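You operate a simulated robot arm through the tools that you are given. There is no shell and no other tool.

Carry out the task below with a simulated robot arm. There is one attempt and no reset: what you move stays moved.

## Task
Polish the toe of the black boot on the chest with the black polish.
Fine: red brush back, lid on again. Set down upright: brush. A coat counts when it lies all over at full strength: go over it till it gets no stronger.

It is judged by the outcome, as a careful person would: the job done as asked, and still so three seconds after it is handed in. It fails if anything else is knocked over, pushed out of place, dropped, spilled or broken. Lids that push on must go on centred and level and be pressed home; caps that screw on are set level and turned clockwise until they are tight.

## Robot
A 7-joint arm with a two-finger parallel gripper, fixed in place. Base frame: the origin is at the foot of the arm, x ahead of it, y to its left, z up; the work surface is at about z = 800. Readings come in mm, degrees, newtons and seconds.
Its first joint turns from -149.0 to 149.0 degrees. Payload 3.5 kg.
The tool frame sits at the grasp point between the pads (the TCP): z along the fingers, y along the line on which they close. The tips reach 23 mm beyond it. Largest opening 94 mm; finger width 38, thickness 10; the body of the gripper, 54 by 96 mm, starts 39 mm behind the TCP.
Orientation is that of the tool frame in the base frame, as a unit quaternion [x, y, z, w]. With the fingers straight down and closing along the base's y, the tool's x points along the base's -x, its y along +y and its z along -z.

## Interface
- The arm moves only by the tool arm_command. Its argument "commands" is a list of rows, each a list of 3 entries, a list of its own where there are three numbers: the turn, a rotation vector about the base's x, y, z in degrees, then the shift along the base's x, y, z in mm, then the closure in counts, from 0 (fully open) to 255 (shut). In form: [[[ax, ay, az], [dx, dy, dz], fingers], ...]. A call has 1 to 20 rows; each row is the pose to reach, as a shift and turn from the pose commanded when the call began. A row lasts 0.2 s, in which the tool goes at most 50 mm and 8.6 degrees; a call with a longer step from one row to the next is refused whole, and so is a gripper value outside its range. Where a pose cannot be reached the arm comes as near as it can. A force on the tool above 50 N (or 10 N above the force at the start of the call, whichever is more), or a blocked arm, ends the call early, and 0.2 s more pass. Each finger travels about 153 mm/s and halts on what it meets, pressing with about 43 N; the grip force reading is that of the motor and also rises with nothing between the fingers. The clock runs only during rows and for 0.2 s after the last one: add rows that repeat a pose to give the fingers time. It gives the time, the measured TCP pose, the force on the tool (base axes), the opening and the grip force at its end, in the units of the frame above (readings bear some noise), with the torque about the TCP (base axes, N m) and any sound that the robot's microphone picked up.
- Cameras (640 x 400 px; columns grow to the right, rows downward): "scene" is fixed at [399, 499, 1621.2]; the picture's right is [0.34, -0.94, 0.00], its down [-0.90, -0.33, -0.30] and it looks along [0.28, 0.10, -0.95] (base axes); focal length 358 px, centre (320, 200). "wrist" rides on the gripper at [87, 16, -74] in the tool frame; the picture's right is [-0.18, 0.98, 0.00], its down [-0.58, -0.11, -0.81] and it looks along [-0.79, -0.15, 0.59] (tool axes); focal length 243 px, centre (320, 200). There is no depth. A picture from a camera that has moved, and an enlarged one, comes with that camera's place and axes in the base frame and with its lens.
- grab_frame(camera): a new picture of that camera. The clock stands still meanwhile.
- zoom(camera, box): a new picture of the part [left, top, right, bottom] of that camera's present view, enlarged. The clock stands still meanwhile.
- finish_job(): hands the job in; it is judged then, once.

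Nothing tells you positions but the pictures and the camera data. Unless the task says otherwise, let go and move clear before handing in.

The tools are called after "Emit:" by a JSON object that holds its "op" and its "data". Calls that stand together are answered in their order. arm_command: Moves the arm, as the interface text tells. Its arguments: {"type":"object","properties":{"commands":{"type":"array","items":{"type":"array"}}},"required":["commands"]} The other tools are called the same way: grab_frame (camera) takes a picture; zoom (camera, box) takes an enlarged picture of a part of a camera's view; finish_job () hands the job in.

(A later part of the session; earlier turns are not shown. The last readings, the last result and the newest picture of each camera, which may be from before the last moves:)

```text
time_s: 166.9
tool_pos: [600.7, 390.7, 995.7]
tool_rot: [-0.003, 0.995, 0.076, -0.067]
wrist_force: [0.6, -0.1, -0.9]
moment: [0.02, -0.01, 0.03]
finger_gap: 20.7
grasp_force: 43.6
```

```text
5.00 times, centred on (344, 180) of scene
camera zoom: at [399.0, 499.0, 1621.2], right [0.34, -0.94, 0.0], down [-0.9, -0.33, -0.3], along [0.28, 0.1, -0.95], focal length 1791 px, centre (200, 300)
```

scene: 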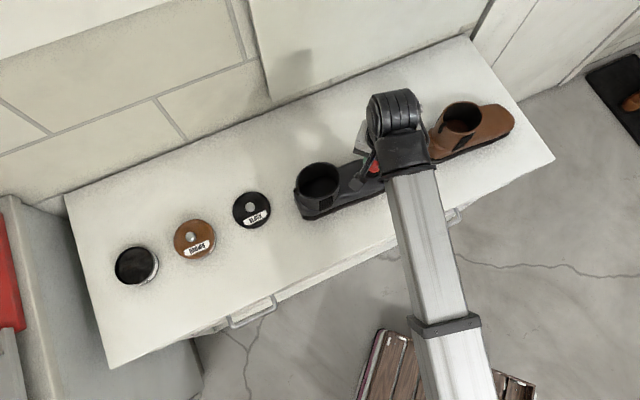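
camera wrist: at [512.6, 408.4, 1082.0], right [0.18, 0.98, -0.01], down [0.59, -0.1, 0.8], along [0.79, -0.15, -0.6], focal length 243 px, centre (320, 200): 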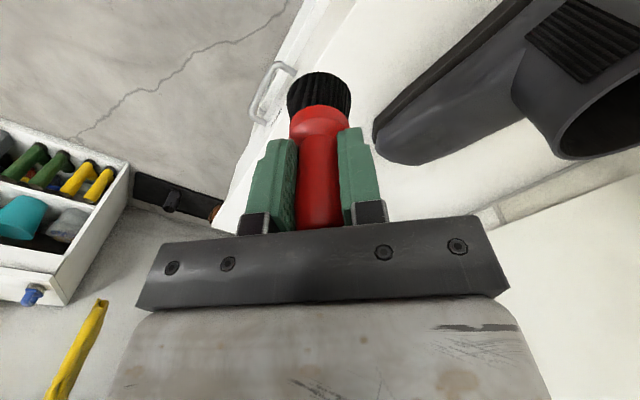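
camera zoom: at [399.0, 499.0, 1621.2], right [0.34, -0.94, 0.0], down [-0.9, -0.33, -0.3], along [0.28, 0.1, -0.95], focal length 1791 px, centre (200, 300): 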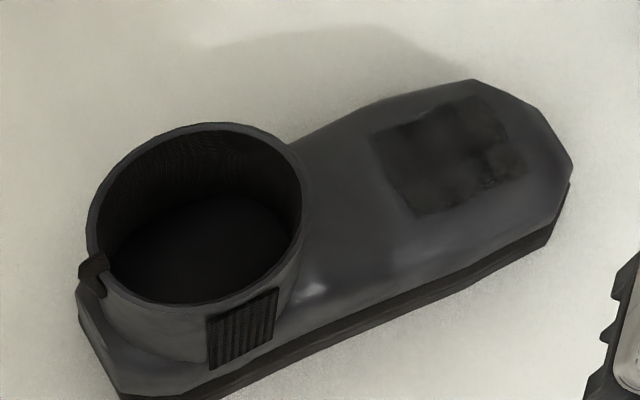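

The strength looks unchanged: six tiles, evenly toned. The boot has turned by about 3° though, which I'll correct later. For a definite test I reload once more and work only the lightest-looking tile (near side, instep end).

Emit:
{"op": "arm_command", "data": {"commands": [[[-2.8, -2.3, 0], [-10, 30, 8], 255], [[-5.7, -4.7, 0], [-29, 70, 10], 255], [[-8.5, -7, 0], [-48, 111, 10], 255], [[-8.5, -7, 0], [-67, 152, 10], 255], [[-8.5, -7, 0], [-86, 193, 10], 255], [[-8.5, -7, 0], [-105, 234, 10], 255], [[-8.5, -7, 0], [-124, 275, 10], 255], [[-8.5, -7, 0], [-143, 316, 10], 255], [[-8.5, -7, 0], [-162, 357, 10], 255], [[-8.5, -7, 0], [-181, 398, 10], 255], [[-8.5, -7, 0], [-200, 439, 5], 255], [[-8.5, -7, 0], [-219, 480, -5], 255], [[-8.5, -7, 0], [-236, 512, -20], 255], [[-8.5, -7, 0], [-247, 531, -45], 255], [[-8.5, -7, 0], [-247, 531, -85], 255], [[-8.5, -7, 0], [-247, 531, -106], 255], [[-8.5, -7, 0], [-247, 531, -112], 255], [[-8.5, -7, 0], [-247, 531, -113], 255], [[-8.5, -7, 0], [-247, 531, -113], 255]]}}

```text
time_s: 170.9
tool_pos: [352.5, 917.9, 886.8]
tool_rot: [-0.003, 1.0, 0.003, -0.005]
wrist_force: [0.3, 3.6, 22.0]
moment: [0.23, -0.39, 0.08]
finger_gap: 20.8
grasp_force: 42.5
```

Emit:
{"op": "arm_command", "data": {"commands": [[[0, 0, 0], [0, 0, 0], 255], [[0, 0, 0], [0, 0, 3], 255], [[0, 0, 0], [4, -3, 3], 255], [[0, 0, 0], [4, -3, 0], 255], [[0, 0, 0], [4, -3, 0], 255], [[0, 0, 0], [4, -3, 0], 255], [[0, 0, 0], [4, -3, 3], 255], [[0, 0, 0], [-4, -3, 3], 255], [[0, 0, 0], [-4, -3, 0], 255], [[0, 0, 0], [-4, -3, 0], 255], [[0, 0, 0], [-4, -3, 0], 255], [[0, 0, 0], [-4, -3, 3], 255], [[0, 0, 0], [0, 0, 3], 255], [[0, 0, 0], [0, 0, 0], 255], [[0, 0, 0], [0, 0, 0], 255], [[0, 0, 0], [0, 0, 0], 255]]}}

```text
time_s: 174.3
tool_pos: [353.0, 917.3, 885.9]
tool_rot: [-0.003, 1.0, 0.003, -0.005]
wrist_force: [-3.0, 1.4, 15.2]
moment: [0.1, -0.16, 0.01]
finger_gap: 20.8
grasp_force: 42.8
```

Emit:
{"op": "arm_command", "data": {"commands": [[[0, 0, 0], [0, 0, 40], 255], [[0, 0, 0], [0, 0, 85], 255], [[0, 0, 0], [20, -24, 115], 255], [[0, 0, 0], [48, -56, 125], 255], [[0, 0, 0], [76, -89, 125], 255], [[0, 0, 0], [104, -121, 125], 255], [[0, 0, 0], [132, -154, 125], 255], [[0, 0, 0], [160, -186, 125], 255], [[0, 0, 0], [188, -219, 125], 255], [[0, 0, 0], [216, -251, 125], 255], [[0, 0, 0], [244, -284, 125], 255], [[0, 0, 0], [272, -317, 125], 255], [[0, 0, 0], [300, -349, 125], 255], [[2.8, 2.3, 0], [328, -382, 125], 255], [[5.7, 4.7, 0], [354, -412, 125], 255], [[8.5, 7, 0], [360.5, -419.3, 105], 255], [[8.5, 7, 0], [360.5, -419.3, 70], 255], [[8.5, 7, 0], [360.5, -419.3, 45], 255], [[8.5, 7, 0], [360.5, -419.3, 38], 255], [[8.5, 7, 0], [360.5, -419.3, 38], 255]]}}

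```text
time_s: 178.5
tool_pos: [714.9, 496.2, 923.9]
tool_rot: [-0.003, 0.995, 0.077, -0.066]
wrist_force: [-0.1, 0.0, -0.3]
moment: [-0.01, 0.0, -0.02]
finger_gap: 20.8
grasp_force: 43.2
```

Emit:
{"op": "arm_command", "data": {"commands": [[[0, 0, 0], [0, 0, -2], 255], [[0, 0, 0], [0, 0, -2.5], 255], [[0, 0, 0], [0, 0, -2.5], 255]]}}

```text
time_s: 179.3
tool_pos: [715.5, 497.8, 923.9]
tool_rot: [-0.002, 0.995, 0.077, -0.067]
wrist_force: [0.1, -0.4, -1.3]
moment: [-0.02, -0.01, 0.03]
finger_gap: 20.9
grasp_force: 43.1
```

Emit:
{"op": "arm_command", "data": {"commands": [[[0, 0, 0], [0, 0, -1], 255], [[0, 0, 0], [0, 0, -1], 255]]}}

```text
time_s: 179.9
tool_pos: [714.7, 497.2, 921.8]
tool_rot: [-0.002, 0.995, 0.077, -0.065]
wrist_force: [0.2, -3.8, 16.2]
moment: [-0.16, -0.1, -0.01]
finger_gap: 20.6
grasp_force: 42.7
```

Emit:
{"op": "arm_command", "data": {"commands": [[[0, 0, 0], [3.2, -3.9, -1.1], 255], [[0, 0, 0], [6.4, -7.7, -2.3], 255], [[0, 0, 0], [9.5, -11.6, -3.5], 255], [[0, 0, 0], [9.5, -11.6, 5], 255], [[0, 0, 0], [0, 0, 5], 255], [[0, 0, 0], [0, 0, 0.2], 255], [[0, 0, 0], [3.2, -3.9, -1.1], 255], [[0, 0, 0], [6.4, -7.7, -2.3], 255], [[0, 0, 0], [9.5, -11.6, -3.5], 255], [[0, 0, 0], [9.5, -11.6, 5], 255], [[0, 0, 0], [0, 0, 5], 255], [[0, 0, 0], [0, 0, 0.2], 255], [[0, 0, 0], [3.2, -3.9, -1.1], 255], [[0, 0, 0], [6.4, -7.7, -2.3], 255], [[0, 0, 0], [9.5, -11.6, -3.5], 255]]}}

```text
time_s: 180.6
tool_pos: [717.8, 493.2, 920.7]
tool_rot: [-0.006, 0.994, 0.081, -0.068]
wrist_force: [-5.0, 3.2, 13.1]
moment: [0.18, 0.31, -0.01]
finger_gap: 21.0
grasp_force: 43.2
stopped in row 3: the force on the tool passed its limit at 53 N (the readings are from after the stop); the commanded pose is now the measured one
```

Emit:
{"op": "arm_command", "data": {"commands": [[[0, 0, 0], [3.2, -3.9, -0.6], 255], [[0, 0, 0], [6.4, -7.7, -1.5], 255], [[0, 0, 0], [6.4, -7.7, -1.5], 255]]}}

```text
time_s: 181.4
tool_pos: [724.9, 485.9, 918.0]
tool_rot: [-0.006, 0.994, 0.081, -0.067]
wrist_force: [-4.0, 9.0, 22.2]
moment: [0.59, 0.15, 0.04]
finger_gap: 20.8
grasp_force: 42.6
```

Emit:
{"op": "arm_command", "data": {"commands": [[[0, 0, 0], [0, 0, 8], 255], [[0, 0, 0], [-9.6, 11.6, 8], 255], [[0, 0, 0], [-9.6, 11.6, 2.8], 255], [[0, 0, 0], [-9.6, 11.6, 2.6], 255], [[0, 0, 0], [-6.4, 7.7, 1.8], 255], [[0, 0, 0], [-3.2, 3.9, 1], 255], [[0, 0, 0], [0, 0, 0.1], 255], [[0, 0, 0], [0, 0, 8], 255], [[0, 0, 0], [-9.6, 11.6, 8], 255], [[0, 0, 0], [-9.6, 11.6, 2.8], 255], [[0, 0, 0], [-9.6, 11.6, 2.6], 255], [[0, 0, 0], [-6.4, 7.7, 1.8], 255], [[0, 0, 0], [-3.2, 3.9, 1], 255], [[0, 0, 0], [0, 0, 0.1], 255]]}}

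```text
time_s: 184.4
tool_pos: [725.6, 487.5, 918.8]
tool_rot: [-0.006, 0.994, 0.082, -0.068]
wrist_force: [-8.0, 10.0, 30.3]
moment: [0.6, 0.43, 0.0]
finger_gap: 20.8
grasp_force: 42.7
```

Now I lift away and compare that tile with the others.

Emit:
{"op": "arm_command", "data": {"commands": [[[0, 0, 0], [0, 0, 5], 255], [[0, 0, 0], [0, 0, 40], 255], [[0, 0, 0], [-20, -15, 70], 255], [[0, 0, 0], [-50, -40, 80], 255], [[0, 0, 0], [-85, -65, 80], 255], [[0, 0, 0], [-115, -90, 80], 255], [[0, 0, 0], [-125, -100, 80], 255], [[0, 0, 0], [-125, -100, 80], 255]]}}

Emit:
{"op": "zoom", "data": {"camera": "scene", "box": [350, 158, 388, 186]}}

Emit:
{"op": "zoom", "data": {"camera": "scene", "box": [280, 140, 408, 220]}}

```text
time_s: 186.2
tool_pos: [601.2, 386.4, 996.3]
tool_rot: [-0.004, 0.994, 0.081, -0.068]
wrist_force: [-0.2, 0.6, -0.6]
moment: [0.01, 0.01, 0.0]
finger_gap: 20.8
grasp_force: 42.3
```

```text
14.29 times, centred on (369, 172) of scene
camera zoom: at [399.0, 499.0, 1621.2], right [0.34, -0.94, 0.0], down [-0.9, -0.33, -0.3], along [0.28, 0.1, -0.95], focal length 5117 px, centre (-380, 600)
```

zoom: 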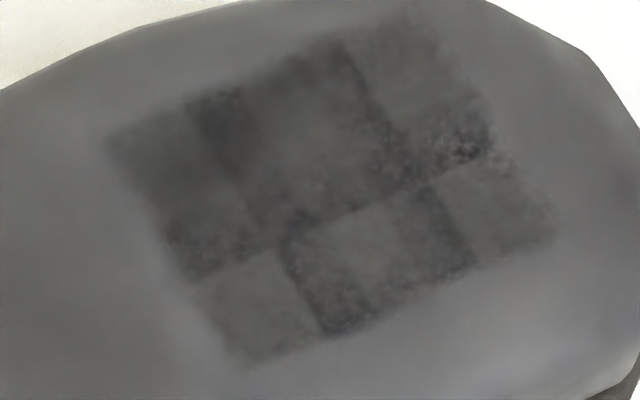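

```text
5.00 times, centred on (344, 180) of scene
camera zoom: at [399.0, 499.0, 1621.2], right [0.34, -0.94, 0.0], down [-0.9, -0.33, -0.3], along [0.28, 0.1, -0.95], focal length 1791 px, centre (200, 300)
```

zoom: 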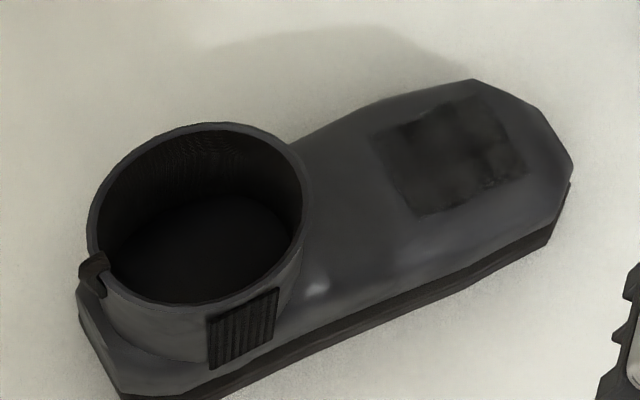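

The test tile did not get any darker with a fresh load, and all six look alike: the coat is at full strength. Now I take the brush back to its place, upright again.

Emit:
{"op": "arm_command", "data": {"commands": [[[-2.3, -2, 0], [-18, 35.5, 5], 255], [[-4.6, -3.9, 0], [-36, 71, 5], 255], [[-6.9, -5.9, 0], [-54, 106.5, 5], 255], [[-9.26, -7.83, 0], [-72, 142, 5], 255], [[-9.26, -7.83, 0], [-90, 177.5, 0], 255], [[-9.26, -7.83, 0], [-108, 213, 0], 255], [[-9.26, -7.83, 0], [-126, 248.5, 0], 255], [[-9.26, -7.83, 0], [-143.5, 284, 0], 255], [[-9.26, -7.83, 0], [-143.5, 284, -40], 255], [[-9.26, -7.83, 0], [-143.5, 284, -80], 255], [[-9.26, -7.83, 0], [-143.5, 284, -110], 255], [[-9.26, -7.83, 0], [-143.5, 284, -110], 255]]}}

Emit:
{"op": "grab_frame", "data": {"camera": "wrist"}}

Emit:
{"op": "zoom", "data": {"camera": "scene", "box": [200, 200, 328, 280]}}

```text
time_s: 188.8
tool_pos: [455.4, 667.9, 888.7]
tool_rot: [-0.006, 1.0, -0.001, 0.0]
wrist_force: [0.1, 0.9, -1.1]
moment: [-0.03, 0.02, 0.02]
finger_gap: 21.1
grasp_force: 43.2
```

```text
taken
camera wrist: at [369.4, 682.1, 962.3], right [0.17, 0.98, 0.0], down [0.58, -0.1, 0.81], along [0.79, -0.14, -0.59], focal length 243 px, centre (320, 200)
```

wrist: 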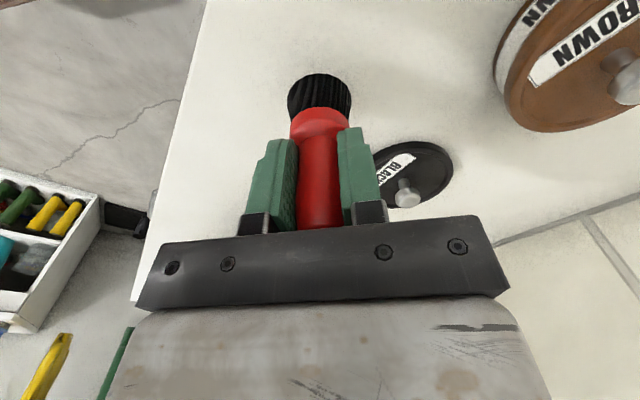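

```text
5.00 times, centred on (264, 240) of scene
camera zoom: at [399.0, 499.0, 1621.2], right [0.34, -0.94, 0.0], down [-0.9, -0.33, -0.3], along [0.28, 0.1, -0.95], focal length 1791 px, centre (600, 0)
```

zoom: 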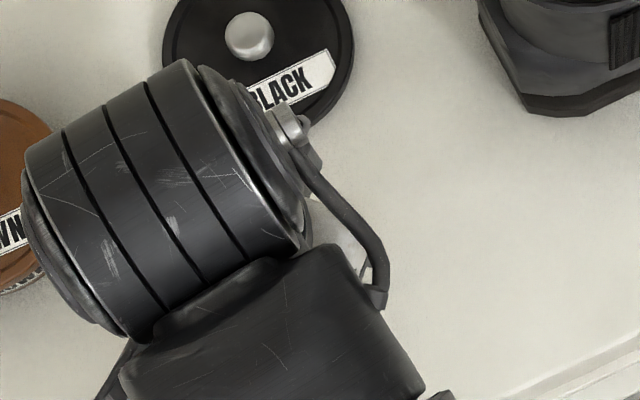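

Emit:
{"op": "arm_command", "data": {"commands": [[[0, 0, 0], [1, 1.8, -8], 255], [[0, 0, 0], [1, 1.8, -15], 255], [[0, 0, 0], [1, 1.8, -18], 255], [[0, 0, 0], [1, 1.8, -18], 255]]}}

```text
time_s: 189.8
tool_pos: [457.8, 670.5, 870.5]
tool_rot: [-0.005, 1.0, 0.0, -0.001]
wrist_force: [0.4, -0.8, -1.5]
moment: [-0.02, 0.03, 0.08]
finger_gap: 21.0
grasp_force: 43.6
```

Emit:
{"op": "arm_command", "data": {"commands": [[[0, 0, 0], [-0.5, 0, -1.5], 255], [[0, 0, 0], [-0.5, 0, -2.5], 255], [[0, 0, 0], [-0.5, 0, -2.5], 255]]}}

```text
time_s: 190.6
tool_pos: [456.7, 672.2, 868.8]
tool_rot: [-0.006, 1.0, 0.0, 0.0]
wrist_force: [0.0, -0.5, -0.3]
moment: [0.0, -0.03, -0.02]
finger_gap: 20.8
grasp_force: 43.3
```

Emit:
{"op": "arm_command", "data": {"commands": [[[0, 0, 0], [0, 0, -1], 255], [[0, 0, 0], [0, 0, -2], 255], [[0, 0, 0], [0, 0, -2], 255]]}}

```text
time_s: 191.4
tool_pos: [457.9, 671.9, 865.0]
tool_rot: [-0.005, 1.0, -0.001, 0.0]
wrist_force: [-0.6, 0.6, -0.3]
moment: [0.03, 0.04, -0.05]
finger_gap: 20.8
grasp_force: 42.5
```

Emit:
{"op": "arm_command", "data": {"commands": [[[0, 0, 0], [-0.5, -1, -1], 255], [[0, 0, 0], [-0.5, -1, -1], 255]]}}

```text
time_s: 192.0
tool_pos: [457.2, 669.9, 865.1]
tool_rot: [-0.005, 1.0, -0.001, 0.001]
wrist_force: [0.7, -0.5, -1.4]
moment: [-0.01, -0.04, 0.03]
finger_gap: 21.0
grasp_force: 43.0
```

Emit:
{"op": "arm_command", "data": {"commands": [[[0, 0, 0], [0, 0, -1], 255], [[0, 0, 0], [0, 0, -1], 255]]}}

```text
time_s: 192.6
tool_pos: [457.5, 670.5, 863.9]
tool_rot: [-0.006, 1.0, 0.0, 0.0]
wrist_force: [-1.1, -0.1, -0.5]
moment: [0.01, 0.04, -0.03]
finger_gap: 20.9
grasp_force: 43.0
```

Emit:
{"op": "arm_command", "data": {"commands": [[[0, 0, 0], [0, 0, -1], 255], [[0, 0, 0], [0, 0, -1], 255]]}}

```text
time_s: 193.2
tool_pos: [456.1, 668.6, 861.7]
tool_rot: [-0.005, 1.0, -0.001, 0.0]
wrist_force: [0.5, -0.2, -0.5]
moment: [0.0, 0.0, -0.01]
finger_gap: 20.9
grasp_force: 43.7
```

Emit:
{"op": "arm_command", "data": {"commands": [[[0, 0, 0], [0, 0, -0.7], 255], [[0, 0, 0], [0, 0, -0.7], 255]]}}

```text
time_s: 193.8
tool_pos: [456.1, 670.8, 861.9]
tool_rot: [-0.005, 1.0, 0.0, 0.001]
wrist_force: [-0.1, -0.7, 2.4]
moment: [-0.05, -0.04, -0.02]
finger_gap: 20.2
grasp_force: 43.3
```

The bristles touch down lightly. I press a hair more and open the fingers in very small steps, watching the brush.

Emit:
{"op": "arm_command", "data": {"commands": [[[0, 0, 0], [0, 0, -0.3], 255], [[0, 0, 0], [0, 0, -0.3], 205], [[0, 0, 0], [0, 0, -0.3], 200], [[0, 0, 0], [0, 0, -0.3], 197], [[0, 0, 0], [0, 0, -0.3], 195]]}}

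Emit:
{"op": "zoom", "data": {"camera": "wrist", "box": [220, 40, 420, 240]}}

```text
time_s: 195.0
tool_pos: [456.8, 670.0, 861.1]
tool_rot: [-0.005, 1.0, -0.001, 0.001]
wrist_force: [0.6, -0.3, 1.2]
moment: [0.0, 0.01, -0.01]
finger_gap: 22.0
grasp_force: 0.1
```

```text
2.00 times, centred on (320, 140) of wrist
camera zoom: at [370.5, 684.5, 935.9], right [0.17, 0.98, 0.0], down [0.58, -0.1, 0.81], along [0.79, -0.14, -0.59], focal length 485 px, centre (320, 320)
```

zoom: 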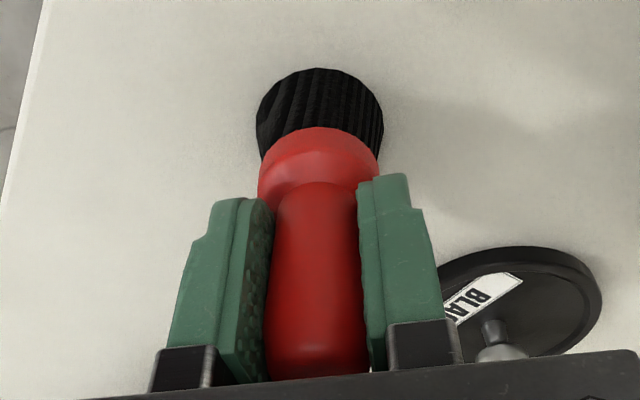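

Emit:
{"op": "arm_command", "data": {"commands": [[[0, 0, 0], [0, 0, 0], 190], [[0, 0, 0], [0, 0, 0], 183], [[0, 0, 0], [0, 0, 0], 175], [[0, 0, 0], [0, 0, 0], 165]]}}

Emit:
{"op": "zoom", "data": {"camera": "wrist", "box": [220, 40, 420, 240]}}

```text
time_s: 196.0
tool_pos: [457.5, 668.4, 862.6]
tool_rot: [-0.005, 1.0, -0.002, 0.0]
wrist_force: [-0.5, 0.9, 0.0]
moment: [0.0, 0.05, 0.03]
finger_gap: 33.1
grasp_force: 0.0
```

```text
2.00 times, centred on (320, 140) of wrist
camera zoom: at [370.4, 684.5, 936.0], right [0.17, 0.98, 0.0], down [0.58, -0.1, 0.81], along [0.79, -0.14, -0.59], focal length 485 px, centre (320, 320)
```

zoom: 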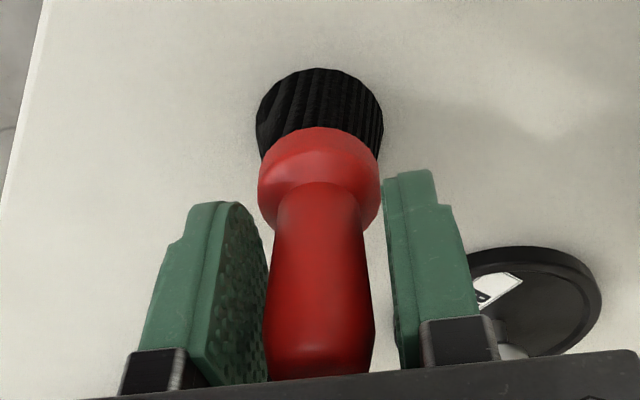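

The brush stands free and upright. I open further and rise straight up.

Emit:
{"op": "arm_command", "data": {"commands": [[[0, 0, 0], [0, 0, 0], 140], [[0, 0, 0], [0, 0, 0], 100], [[0, 0, 0], [0, 0, 0], 50], [[0, 0, 0], [0, 0, 0], 20], [[0, 0, 0], [0, 0, 15], 20], [[0, 0, 0], [0, 0, 55], 20], [[0, 0, 0], [0, 0, 100], 20], [[0, 0, 0], [0, 0, 100], 20]]}}

Emit:
{"op": "grab_frame", "data": {"camera": "wrist"}}

Emit:
{"op": "zoom", "data": {"camera": "wrist", "box": [240, 0, 400, 130]}}

```text
time_s: 197.8
tool_pos: [458.6, 671.1, 962.4]
tool_rot: [-0.005, 1.0, -0.001, 0.001]
wrist_force: [-1.1, -0.1, -0.3]
moment: [0.02, 0.03, 0.05]
finger_gap: 86.7
grasp_force: 0.1
```

```text
taken
camera wrist: at [372.8, 686.3, 1036.4], right [0.17, 0.98, 0.0], down [0.58, -0.1, 0.81], along [0.79, -0.14, -0.59], focal length 243 px, centre (320, 200)
```

wrist: 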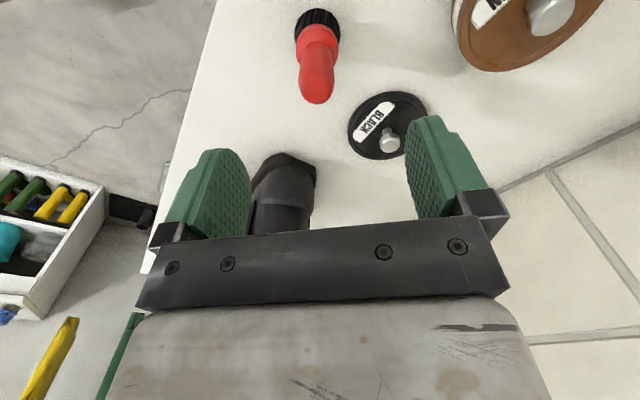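

```text
3.08 times, centred on (320, 65) of wrist
camera zoom: at [372.8, 686.3, 1036.4], right [0.17, 0.98, 0.0], down [0.58, -0.1, 0.81], along [0.79, -0.14, -0.59], focal length 746 px, centre (320, 615)
```

zoom: 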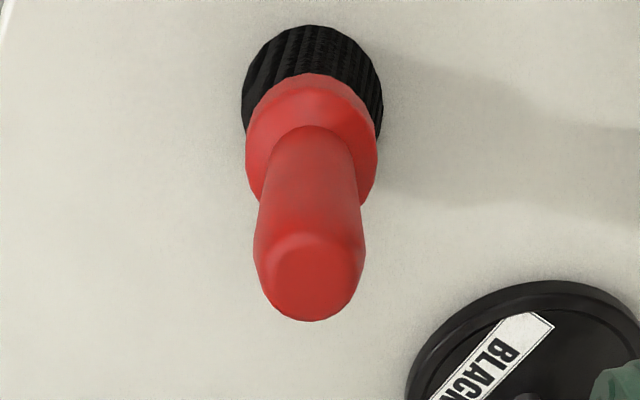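

The brush is back, upright. Next the lid: its knob is at about (558, 732). I go above it and check.

Emit:
{"op": "arm_command", "data": {"commands": [[[0, 0, 0], [33, 20, 0], 20], [[0, 0, 0], [66, 40, 0], 10], [[0, 0, 0], [99.4, 60.6, 0], 0], [[0, 0, 0], [99.4, 60.6, -35], 0], [[0, 0, 0], [99.4, 60.6, -35], 0]]}}

Emit:
{"op": "grab_frame", "data": {"camera": "wrist"}}

Emit:
{"op": "zoom", "data": {"camera": "scene", "box": [220, 200, 300, 280]}}

```text
time_s: 199.0
tool_pos: [556.3, 729.3, 924.4]
tool_rot: [-0.006, 1.0, -0.001, 0.0]
wrist_force: [-0.3, 0.9, -0.4]
moment: [0.01, -0.02, 0.01]
finger_gap: 94.1
grasp_force: 0.1
```

```text
taken
camera wrist: at [469.2, 744.2, 999.6], right [0.17, 0.98, 0.0], down [0.58, -0.1, 0.81], along [0.79, -0.14, -0.59], focal length 243 px, centre (320, 200)
```

wrist: 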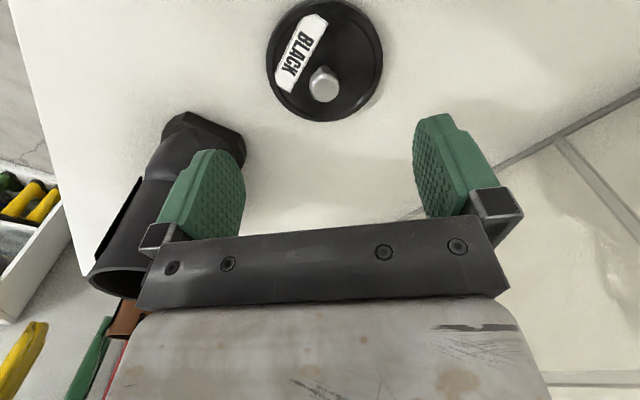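

```text
5.00 times, centred on (260, 240) of scene
camera zoom: at [399.0, 499.0, 1621.2], right [0.34, -0.94, 0.0], down [-0.9, -0.33, -0.3], along [0.28, 0.1, -0.95], focal length 1791 px, centre (620, 0)
```

zoom: 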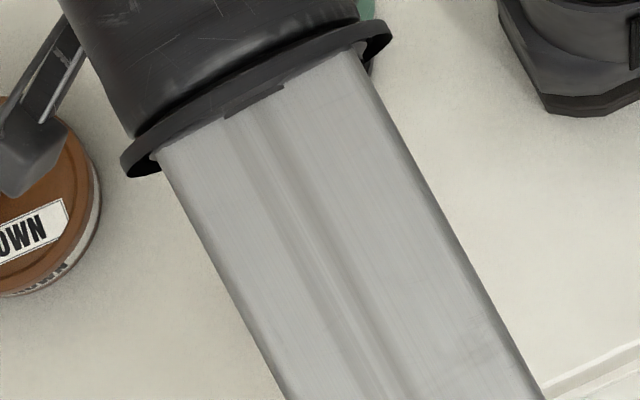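

Emit:
{"op": "arm_command", "data": {"commands": [[[0, 0, 0], [1.8, 2.4, -35], 0], [[0, 0, 0], [1.8, 2.4, -65], 0], [[0, 0, 0], [1.8, 2.4, -80], 0], [[0, 0, 0], [1.8, 2.4, -88], 0], [[0, 0, 0], [1.8, 2.4, -88], 0]]}}

Emit:
{"op": "grab_frame", "data": {"camera": "wrist"}}

```text
time_s: 200.2
tool_pos: [559.1, 733.6, 838.6]
tool_rot: [-0.005, 1.0, -0.001, 0.0]
wrist_force: [0.3, 0.6, -0.4]
moment: [0.0, 0.01, 0.01]
finger_gap: 94.0
grasp_force: 0.1
```

```text
taken
camera wrist: at [472.1, 747.4, 912.3], right [0.17, 0.98, 0.0], down [0.58, -0.1, 0.81], along [0.79, -0.14, -0.59], focal length 243 px, centre (320, 200)
```

wrist: 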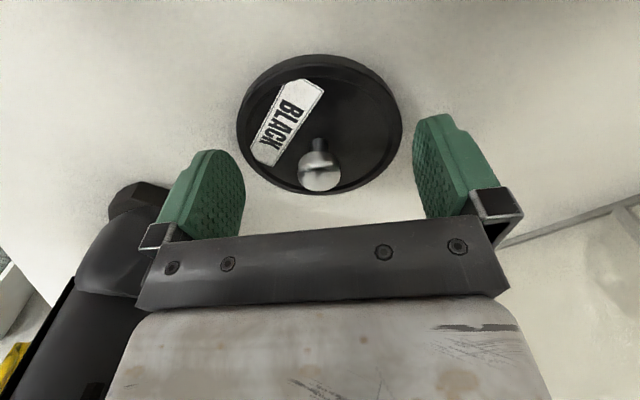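

The knob is centred. I lower 3 mm more and close gently.

Emit:
{"op": "arm_command", "data": {"commands": [[[0, 0, 0], [0, 0, -3], 60], [[0, 0, 0], [0, 0, -3], 120], [[0, 0, 0], [0, 0, -3], 170], [[0, 0, 0], [0, 0, -3], 190], [[0, 0, 0], [0, 0, -3], 255], [[0, 0, 0], [0, 0, -3], 255], [[0, 0, 0], [0, 0, -3], 255]]}}

Emit:
{"op": "zoom", "data": {"camera": "wrist", "box": [200, 30, 440, 230]}}

```text
time_s: 201.8
tool_pos: [558.7, 732.5, 835.3]
tool_rot: [-0.005, 1.0, -0.001, 0.0]
wrist_force: [-0.3, 0.1, -0.2]
moment: [-0.02, -0.02, -0.01]
finger_gap: 19.1
grasp_force: 42.6
```

```text
2.00 times, centred on (320, 130) of wrist
camera zoom: at [472.2, 747.2, 909.5], right [0.17, 0.98, 0.0], down [0.58, -0.1, 0.81], along [0.79, -0.14, -0.59], focal length 485 px, centre (320, 340)
```

zoom: 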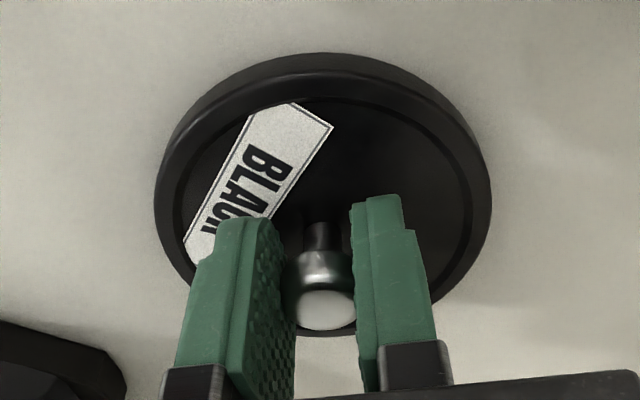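

The lid is held. Before lifting I check the tin's position in the scene view.

Emit:
{"op": "zoom", "data": {"camera": "scene", "box": [90, 220, 186, 300]}}

Emit:
{"op": "arm_command", "data": {"commands": [[[0, 0, 0], [0, 0, 20], 255], [[0, 0, 0], [0, 0, 60], 255], [[0, 0, 0], [-10, 8, 105], 255], [[0, 0, 0], [-40, 36, 120], 255], [[0, 0, 0], [-72, 65, 120], 255], [[0, 0, 0], [-104, 94, 120], 255], [[0, 0, 0], [-136, 123, 120], 255], [[0, 0, 0], [-168, 152, 120], 255], [[0, 0, 0], [-196, 177, 120], 255], [[0, 0, 0], [-205, 185, 110], 255], [[0, 0, 0], [-205, 185, 90], 255], [[0, 0, 0], [-205, 185, 90], 255]]}}

Emit:
{"op": "grab_frame", "data": {"camera": "wrist"}}

Emit:
{"op": "zoom", "data": {"camera": "scene", "box": [60, 200, 220, 300]}}

```text
5.00 times, centred on (138, 260) of scene
camera zoom: at [399.0, 499.0, 1621.2], right [0.34, -0.94, 0.0], down [-0.9, -0.33, -0.3], along [0.28, 0.1, -0.95], focal length 1791 px, centre (1230, -100)
```

zoom: 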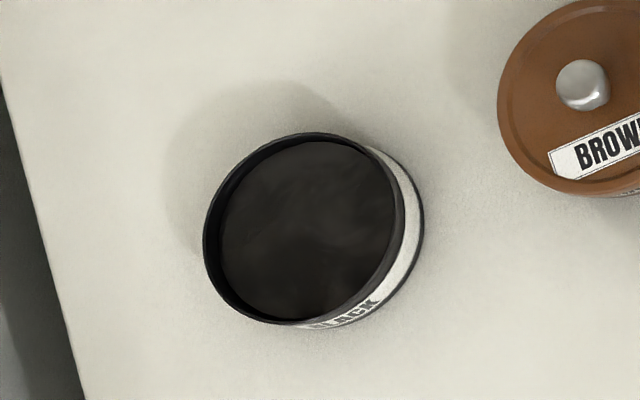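

```text
time_s: 204.4
tool_pos: [354.1, 918.9, 926.7]
tool_rot: [-0.006, 1.0, -0.001, 0.0]
wrist_force: [-0.1, -0.5, -0.6]
moment: [0.0, 0.01, 0.02]
finger_gap: 19.4
grasp_force: 43.4
```

```text
taken
camera wrist: at [267.3, 932.2, 1000.2], right [0.17, 0.98, 0.0], down [0.58, -0.1, 0.81], along [0.79, -0.14, -0.59], focal length 243 px, centre (320, 200)
```

wrist: 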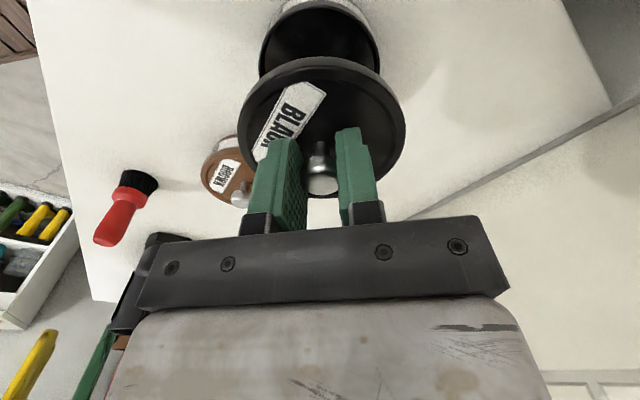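

```text
4.00 times, centred on (140, 250) of scene
camera zoom: at [399.0, 499.0, 1621.2], right [0.34, -0.94, 0.0], down [-0.9, -0.33, -0.3], along [0.28, 0.1, -0.95], focal length 1433 px, centre (1040, 0)
```

zoom: 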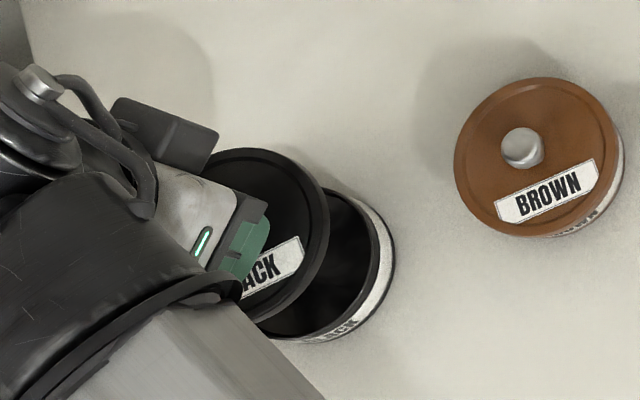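

The lid is over the tin, whose rim centre I get at (353.0, 917.7), unmoved. I lower until just above the rim and check alignment.

Emit:
{"op": "arm_command", "data": {"commands": [[[0, 0, 0], [-1, -0.3, -25], 255], [[0, 0, 0], [-1, -0.3, -45], 255], [[0, 0, 0], [-1, -0.3, -52], 255], [[0, 0, 0], [-1, -0.3, -52], 255]]}}

Emit:
{"op": "zoom", "data": {"camera": "wrist", "box": [200, 0, 440, 200]}}

Emit:
{"op": "zoom", "data": {"camera": "scene", "box": [90, 220, 186, 300]}}

```text
time_s: 205.4
tool_pos: [353.6, 917.1, 874.9]
tool_rot: [-0.006, 1.0, -0.001, 0.0]
wrist_force: [0.4, 0.2, -0.5]
moment: [-0.04, 0.01, -0.02]
finger_gap: 19.1
grasp_force: 42.7
```

```text
2.00 times, centred on (320, 100) of wrist
camera zoom: at [266.8, 931.7, 949.0], right [0.17, 0.98, 0.0], down [0.58, -0.1, 0.81], along [0.79, -0.14, -0.59], focal length 485 px, centre (320, 400)
```

zoom: 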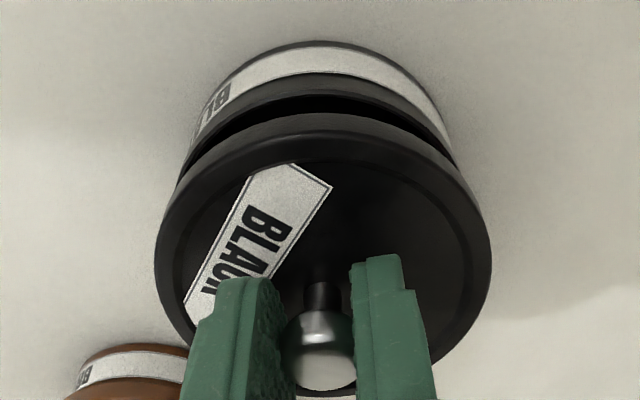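

```text
5.00 times, centred on (138, 260) of scene
camera zoom: at [399.0, 499.0, 1621.2], right [0.34, -0.94, 0.0], down [-0.9, -0.33, -0.3], along [0.28, 0.1, -0.95], focal length 1791 px, centre (1230, -100)
```

zoom: 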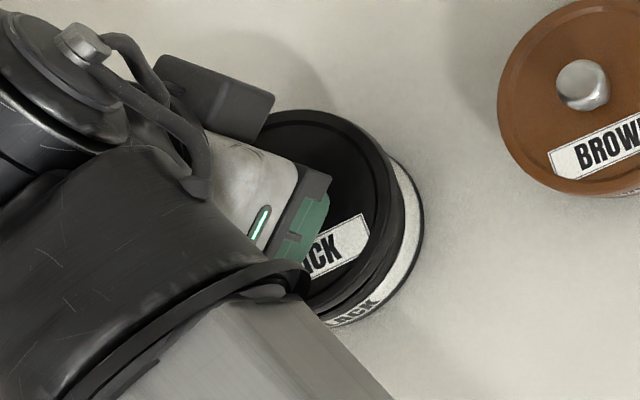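

By comparing with the view when the lid was first lifted, the lid now sits about 3 mm too far in +x within the grip. I correct that and go lower.

Emit:
{"op": "arm_command", "data": {"commands": [[[0, 0, 0], [-3.2, -0.5, 0], 255], [[0, 0, 0], [-3.2, -0.5, -5], 255], [[0, 0, 0], [-3.2, -0.5, -5], 255]]}}

Emit:
{"op": "zoom", "data": {"camera": "wrist", "box": [200, 0, 440, 200]}}

Emit:
{"op": "zoom", "data": {"camera": "scene", "box": [90, 220, 186, 300]}}

```text
time_s: 206.2
tool_pos: [348.6, 915.2, 869.1]
tool_rot: [-0.005, 1.0, -0.001, 0.0]
wrist_force: [-0.2, -0.2, -1.3]
moment: [-0.01, 0.02, 0.01]
finger_gap: 19.0
grasp_force: 43.3
```

```text
2.00 times, centred on (320, 100) of wrist
camera zoom: at [262.8, 930.8, 943.1], right [0.17, 0.98, 0.0], down [0.58, -0.1, 0.81], along [0.79, -0.14, -0.59], focal length 485 px, centre (320, 400)
```

zoom: 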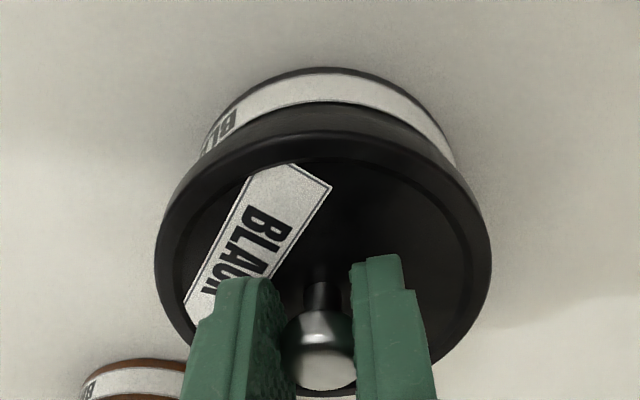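

```text
5.00 times, centred on (138, 260) of scene
camera zoom: at [399.0, 499.0, 1621.2], right [0.34, -0.94, 0.0], down [-0.9, -0.33, -0.3], along [0.28, 0.1, -0.95], focal length 1791 px, centre (1230, -100)
```

zoom: 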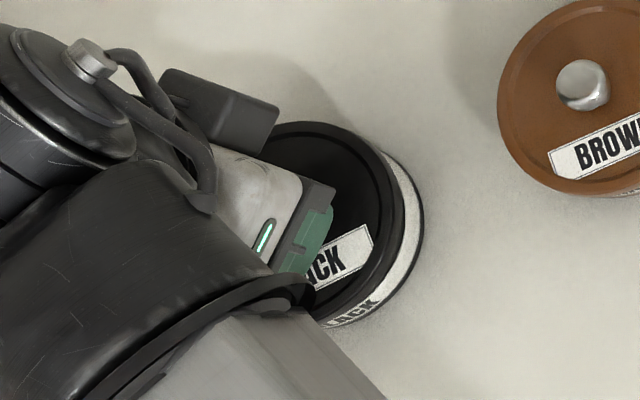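

The alignment now matches the original lid position in both views to within about half a millimetre. I lower the lid onto the rim.

Emit:
{"op": "arm_command", "data": {"commands": [[[0, 0, 0], [0, 0, -2], 255], [[0, 0, 0], [0, 0, -4], 255], [[0, 0, 0], [0, 0, -5], 255], [[0, 0, 0], [0, 0, -5], 255]]}}

```text
time_s: 207.2
tool_pos: [349.4, 915.6, 863.5]
tool_rot: [-0.005, 1.0, -0.001, 0.0]
wrist_force: [0.5, -0.5, -0.7]
moment: [0.03, 0.02, -0.01]
finger_gap: 19.1
grasp_force: 43.2
```

Emit:
{"op": "arm_command", "data": {"commands": [[[0, 0, 0], [0, 0, -1], 255], [[0, 0, 0], [0, 0, -1], 255]]}}

Emit:
{"op": "zoom", "data": {"camera": "wrist", "box": [200, 0, 440, 200]}}

```text
time_s: 207.8
tool_pos: [349.4, 916.7, 863.0]
tool_rot: [-0.005, 1.0, 0.0, 0.0]
wrist_force: [-0.7, 0.4, 0.2]
moment: [-0.01, 0.0, -0.02]
finger_gap: 19.0
grasp_force: 42.7
```

```text
2.00 times, centred on (320, 100) of wrist
camera zoom: at [262.5, 930.6, 936.4], right [0.17, 0.98, 0.0], down [0.58, -0.1, 0.81], along [0.79, -0.14, -0.59], focal length 485 px, centre (320, 400)
```

zoom: 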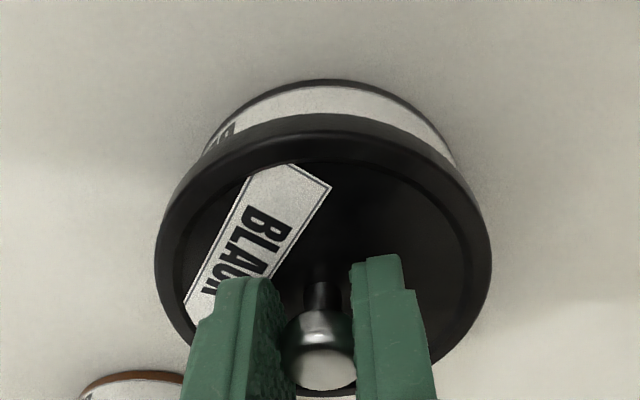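

I measure the centring of lid and tin more precisely with a closer zoom.

Emit:
{"op": "zoom", "data": {"camera": "wrist", "box": [220, 30, 330, 110]}}

Emit:
{"op": "zoom", "data": {"camera": "wrist", "box": [310, 30, 420, 110]}}

Emit:
{"op": "zoom", "data": {"camera": "scene", "box": [130, 230, 170, 290]}}

```text
5.00 times, centred on (275, 70) of wrist
camera zoom: at [262.5, 930.6, 936.4], right [0.17, 0.98, 0.0], down [0.58, -0.1, 0.81], along [0.79, -0.14, -0.59], focal length 1213 px, centre (545, 850)
```

zoom: 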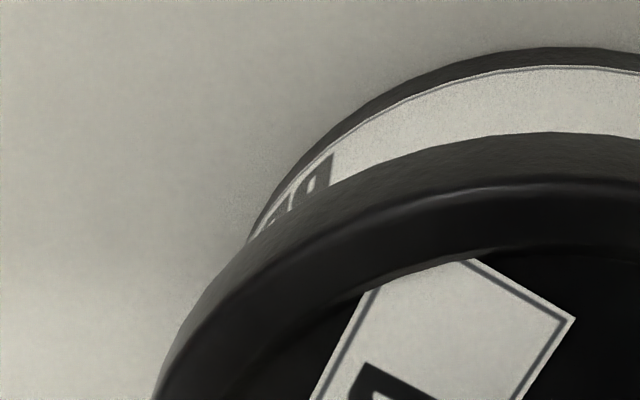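

```text
5.00 times, centred on (365, 70) of wrist
camera zoom: at [262.5, 930.6, 936.4], right [0.17, 0.98, 0.0], down [0.58, -0.1, 0.81], along [0.79, -0.14, -0.59], focal length 1213 px, centre (95, 850)
```

zoom: 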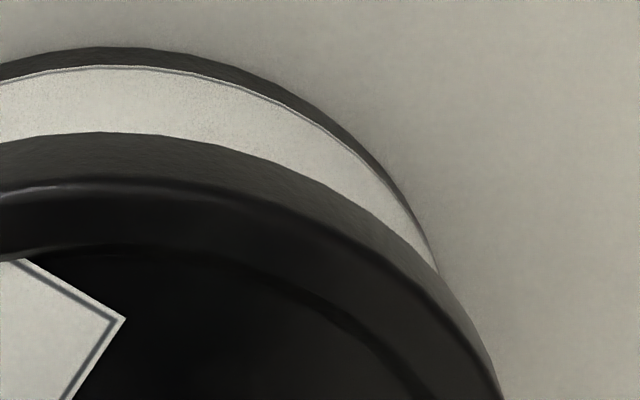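

```text
6.67 times, centred on (150, 260) of scene
camera zoom: at [399.0, 499.0, 1621.2], right [0.34, -0.94, 0.0], down [-0.9, -0.33, -0.3], along [0.28, 0.1, -0.95], focal length 2388 px, centre (1453, -200)
```

zoom: 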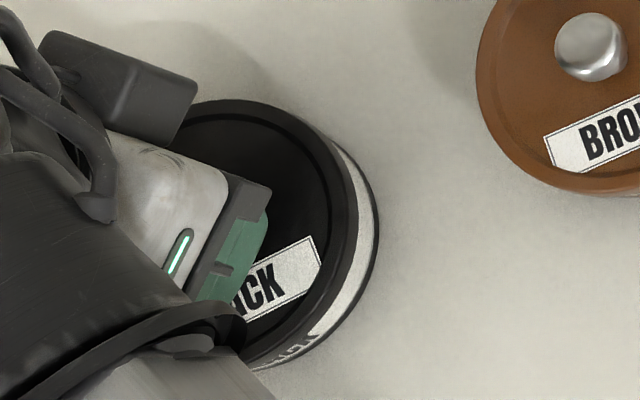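

Lid and tin agree to about 1 mm; the lid is slightly to −y. I correct by +1.2 mm and press down in small steps.

Emit:
{"op": "arm_command", "data": {"commands": [[[0, 0, 0], [-0.3, 1.2, 0], 255], [[0, 0, 0], [-0.3, 1.2, -1], 255], [[0, 0, 0], [-0.3, 1.2, -1], 255]]}}

```text
time_s: 208.6
tool_pos: [349.8, 917.2, 861.8]
tool_rot: [-0.005, 1.0, -0.001, 0.0]
wrist_force: [-0.4, -0.5, -0.7]
moment: [0.02, -0.02, 0.03]
finger_gap: 19.0
grasp_force: 43.1
```

Emit:
{"op": "arm_command", "data": {"commands": [[[0, 0, 0], [0, 0, -1], 255], [[0, 0, 0], [0, 0, -1], 255]]}}

```text
time_s: 209.2
tool_pos: [348.8, 916.9, 860.8]
tool_rot: [-0.005, 1.0, -0.001, 0.0]
wrist_force: [0.6, 0.1, -0.7]
moment: [0.02, 0.02, 0.02]
finger_gap: 19.3
grasp_force: 42.9
```

Emit:
{"op": "arm_command", "data": {"commands": [[[0, 0, 0], [0, 0, -1], 255], [[0, 0, 0], [0, 0, -1], 255]]}}

```text
time_s: 209.8
tool_pos: [349.0, 918.3, 859.7]
tool_rot: [-0.005, 1.0, -0.001, 0.0]
wrist_force: [-0.4, -1.2, 4.6]
moment: [0.01, -0.01, 0.01]
finger_gap: 19.1
grasp_force: 43.2
```

Emit:
{"op": "arm_command", "data": {"commands": [[[0, 0, 0], [0, 0, -0.8], 255], [[0, 0, 0], [0, 0, -0.8], 255]]}}

```text
time_s: 210.4
tool_pos: [349.0, 917.9, 859.0]
tool_rot: [-0.005, 1.0, -0.001, 0.001]
wrist_force: [-1.2, -1.8, 14.0]
moment: [-0.06, -0.05, -0.02]
finger_gap: 19.2
grasp_force: 42.8
```

Emit:
{"op": "arm_command", "data": {"commands": [[[0, 0, 0], [0, 0, -0.8], 255], [[0, 0, 0], [0, 0, -0.8], 255]]}}

```text
time_s: 211.0
tool_pos: [348.5, 917.9, 859.8]
tool_rot: [-0.005, 1.0, 0.001, 0.001]
wrist_force: [3.2, -0.7, 29.5]
moment: [-0.03, -0.07, -0.03]
finger_gap: 19.2
grasp_force: 43.3
```

Emit:
{"op": "arm_command", "data": {"commands": [[[0, 0, 0], [0, 0, -0.7], 255], [[0, 0, 0], [0, 0, -0.7], 255]]}}

```text
time_s: 211.6
tool_pos: [349.1, 917.8, 859.9]
tool_rot: [-0.005, 1.0, 0.001, 0.0]
wrist_force: [6.3, 1.1, 44.2]
moment: [0.06, -0.26, -0.03]
finger_gap: 19.2
grasp_force: 42.7
```

Emit:
{"op": "arm_command", "data": {"commands": [[[0, 0, 0], [0, 0, -0.4], 255], [[0, 0, 0], [0, 0, -0.4], 255]]}}

```text
time_s: 212.2
tool_pos: [348.8, 916.6, 858.8]
tool_rot: [-0.005, 1.0, 0.0, 0.002]
wrist_force: [6.2, 1.7, 43.1]
moment: [0.02, -0.25, -0.02]
finger_gap: 19.1
grasp_force: 43.2
```

Emit:
{"op": "arm_command", "data": {"commands": [[[0, 0, 0], [0, 0, -0.5], 255], [[0, 0, 0], [0, 0, -0.5], 255]]}}

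Emit:
{"op": "zoom", "data": {"camera": "wrist", "box": [200, 0, 440, 200]}}

```text
time_s: 212.8
tool_pos: [347.9, 917.8, 858.6]
tool_rot: [-0.005, 1.0, 0.001, 0.001]
wrist_force: [4.7, -3.5, 45.0]
moment: [-0.06, -0.25, -0.04]
finger_gap: 19.6
grasp_force: 42.8
```

```text
2.00 times, centred on (320, 100) of wrist
camera zoom: at [261.9, 932.1, 932.0], right [0.17, 0.98, 0.0], down [0.58, -0.1, 0.81], along [0.79, -0.14, -0.59], focal length 485 px, centre (320, 400)
```

zoom: 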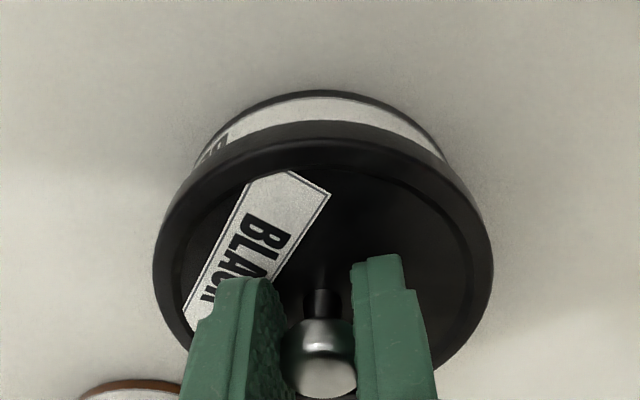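

The knob is slipping in the grip at 45 N without a snap. I ease off, release in small steps and inspect how the lid sits.

Emit:
{"op": "arm_command", "data": {"commands": [[[0, 0, 0], [0, 0, 1], 255], [[0, 0, 0], [0, 0, 1.5], 255], [[0, 0, 0], [0, 0, 1.5], 205], [[0, 0, 0], [0, 0, 1.5], 200], [[0, 0, 0], [0, 0, 1.5], 195], [[0, 0, 0], [0, 0, 1.5], 185]]}}

Emit:
{"op": "zoom", "data": {"camera": "wrist", "box": [200, 0, 440, 200]}}

```text
time_s: 214.2
tool_pos: [348.8, 919.0, 856.5]
tool_rot: [-0.005, 1.0, -0.001, 0.0]
wrist_force: [-0.9, -1.5, 5.7]
moment: [0.0, 0.01, -0.03]
finger_gap: 24.3
grasp_force: 0.0
```

```text
2.00 times, centred on (320, 100) of wrist
camera zoom: at [261.9, 933.6, 931.8], right [0.17, 0.98, 0.0], down [0.58, -0.1, 0.81], along [0.79, -0.14, -0.59], focal length 485 px, centre (320, 400)
```

zoom: 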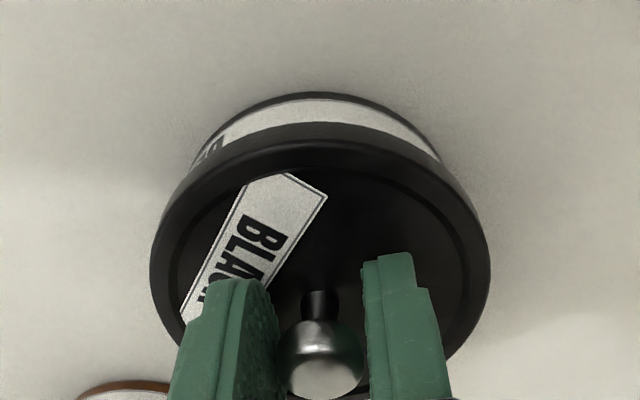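

The lid sits at its original height; the fingertips already rest on its top on both sides of the knob. I centre over it (+4 mm in x) and press down with the fingertips to push it home.

Emit:
{"op": "arm_command", "data": {"commands": [[[0, 0, 0], [0, 0, 2.5], 185], [[0, 0, 0], [3.8, -0.5, 2.5], 185], [[0, 0, 0], [3.8, -0.5, 0], 185], [[0, 0, 0], [3.8, -0.5, 0], 185]]}}

Emit:
{"op": "zoom", "data": {"camera": "wrist", "box": [200, 0, 440, 200]}}

```text
time_s: 215.2
tool_pos: [352.1, 919.4, 857.3]
tool_rot: [-0.006, 1.0, -0.001, 0.0]
wrist_force: [-0.2, 1.1, 1.9]
moment: [0.03, 0.0, -0.01]
finger_gap: 26.2
grasp_force: 0.3
heard: snap
```

```text
2.00 times, centred on (320, 100) of wrist
camera zoom: at [265.8, 933.3, 931.8], right [0.17, 0.98, 0.0], down [0.58, -0.1, 0.81], along [0.79, -0.14, -0.59], focal length 485 px, centre (320, 400)
```

zoom: 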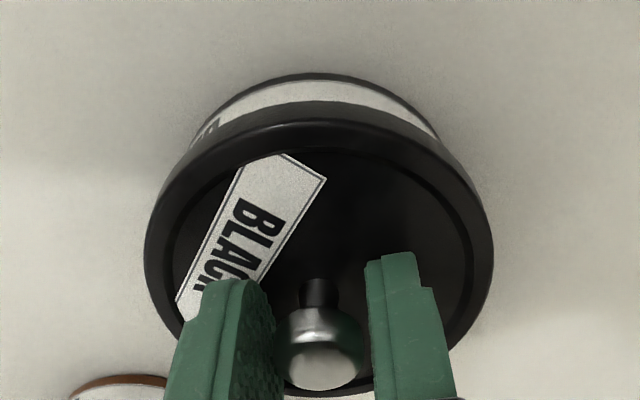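

A snap was heard. I press down a bit to make sure it is home.

Emit:
{"op": "arm_command", "data": {"commands": [[[0, 0, 0], [0, 0, -0.8], 185], [[0, 0, 0], [0, 0, -1.4], 185], [[0, 0, 0], [0, 0, -1.4], 185]]}}

Emit:
{"op": "zoom", "data": {"camera": "wrist", "box": [200, 0, 440, 200]}}

Emit:
{"op": "zoom", "data": {"camera": "scene", "box": [130, 230, 170, 290]}}

```text
time_s: 216.0
tool_pos: [352.8, 917.8, 858.0]
tool_rot: [-0.005, 1.0, 0.0, 0.001]
wrist_force: [-0.5, 6.9, 16.6]
moment: [0.17, 0.01, 0.01]
finger_gap: 25.6
grasp_force: 0.1
```

```text
2.00 times, centred on (320, 100) of wrist
camera zoom: at [265.8, 932.9, 931.5], right [0.17, 0.98, 0.0], down [0.58, -0.1, 0.81], along [0.79, -0.14, -0.59], focal length 485 px, centre (320, 400)
```

zoom: 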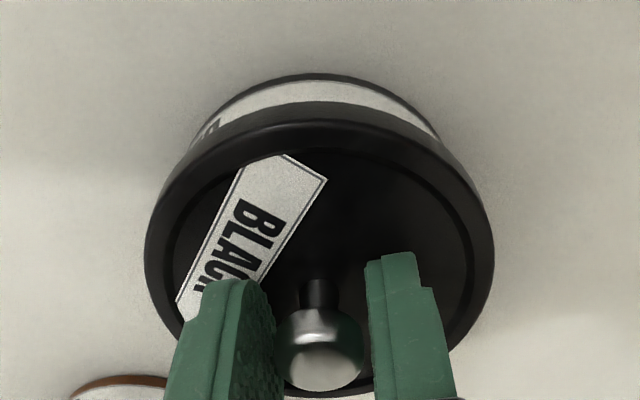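

```text
6.67 times, centred on (150, 260) of scene
camera zoom: at [399.0, 499.0, 1621.2], right [0.34, -0.94, 0.0], down [-0.9, -0.33, -0.3], along [0.28, 0.1, -0.95], focal length 2388 px, centre (1453, -200)
```

zoom: 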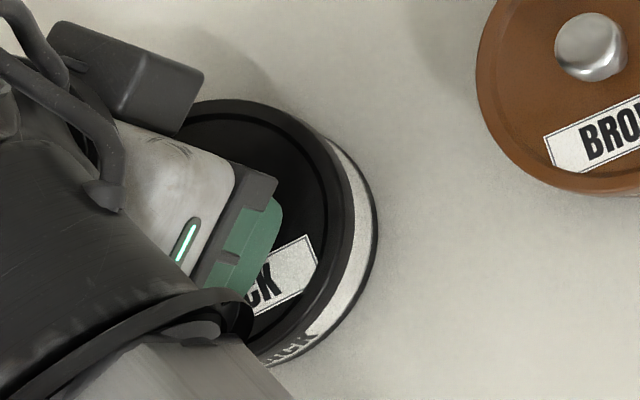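

Emit:
{"op": "arm_command", "data": {"commands": [[[0, 0, 0], [0, 0, -0.8], 185], [[0, 0, 0], [0, 0, -1.2], 185], [[0, 0, 0], [0, 0, -1.2], 185]]}}

```text
time_s: 216.8
tool_pos: [351.7, 918.0, 857.0]
tool_rot: [-0.004, 1.0, 0.001, 0.001]
wrist_force: [2.7, 12.5, 40.7]
moment: [0.25, 0.03, 0.02]
finger_gap: 25.8
grasp_force: 0.2
```

It holds firm at 41 N. I ease off, open and rise to inspect.

Emit:
{"op": "arm_command", "data": {"commands": [[[0, 0, 0], [0, 0, 1.5], 185], [[0, 0, 0], [0, 0, 3.5], 185], [[0, 0, 0], [0, 0, 4], 150], [[0, 0, 0], [0, 0, 4], 100], [[0, 0, 0], [0, 0, 20], 60], [[0, 0, 0], [0, 0, 50], 0], [[0, 0, 0], [0, 0, 85], 0], [[0, 0, 0], [0, 0, 85], 0]]}}

Emit:
{"op": "grab_frame", "data": {"camera": "wrist"}}

Emit:
{"op": "zoom", "data": {"camera": "wrist", "box": [240, 0, 400, 130]}}

Emit:
{"op": "zoom", "data": {"camera": "scene", "box": [90, 230, 170, 280]}}

```text
time_s: 218.6
tool_pos: [351.7, 918.0, 939.2]
tool_rot: [-0.006, 1.0, -0.001, 0.0]
wrist_force: [-1.2, -0.3, 0.2]
moment: [-0.04, 0.0, 0.01]
finger_gap: 94.1
grasp_force: 0.1
```

```text
taken
camera wrist: at [265.5, 931.8, 1013.6], right [0.17, 0.98, 0.0], down [0.58, -0.1, 0.81], along [0.79, -0.14, -0.59], focal length 243 px, centre (320, 200)
```

wrist: 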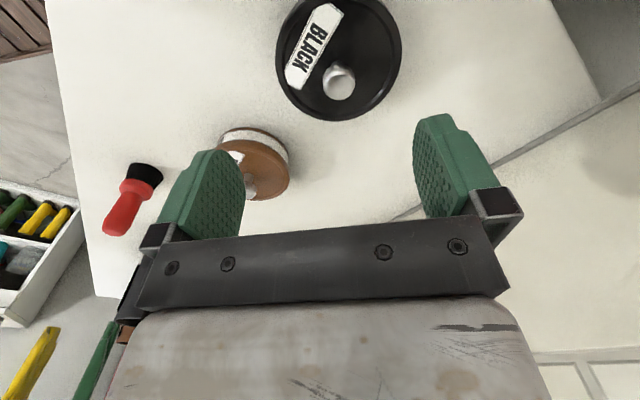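

```text
3.08 times, centred on (320, 65) of wrist
camera zoom: at [265.5, 931.8, 1013.6], right [0.17, 0.98, 0.0], down [0.58, -0.1, 0.81], along [0.79, -0.14, -0.59], focal length 746 px, centre (320, 615)
```

zoom: 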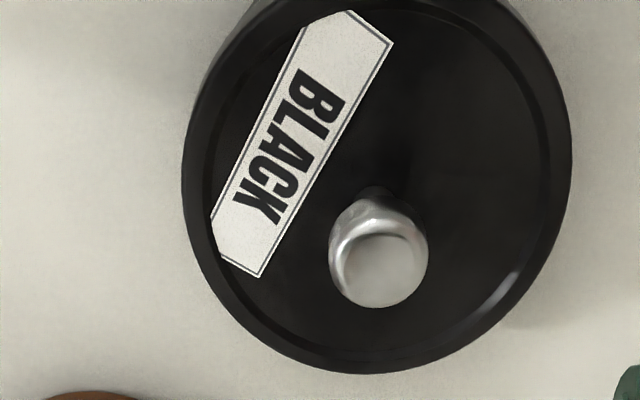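

```text
8.00 times, centred on (130, 255) of scene
camera zoom: at [399.0, 499.0, 1621.2], right [0.34, -0.94, 0.0], down [-0.9, -0.33, -0.3], along [0.28, 0.1, -0.95], focal length 2865 px, centre (1840, -240)
```

zoom: 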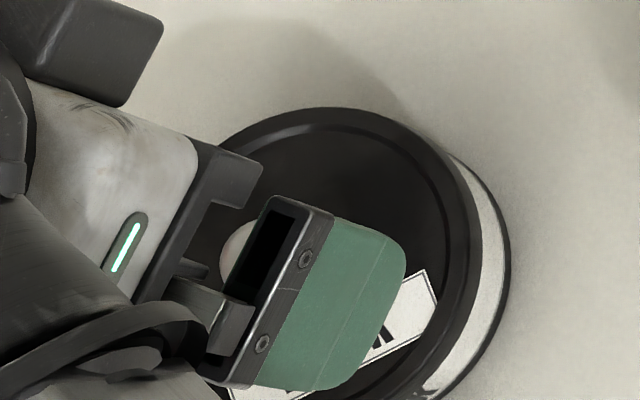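

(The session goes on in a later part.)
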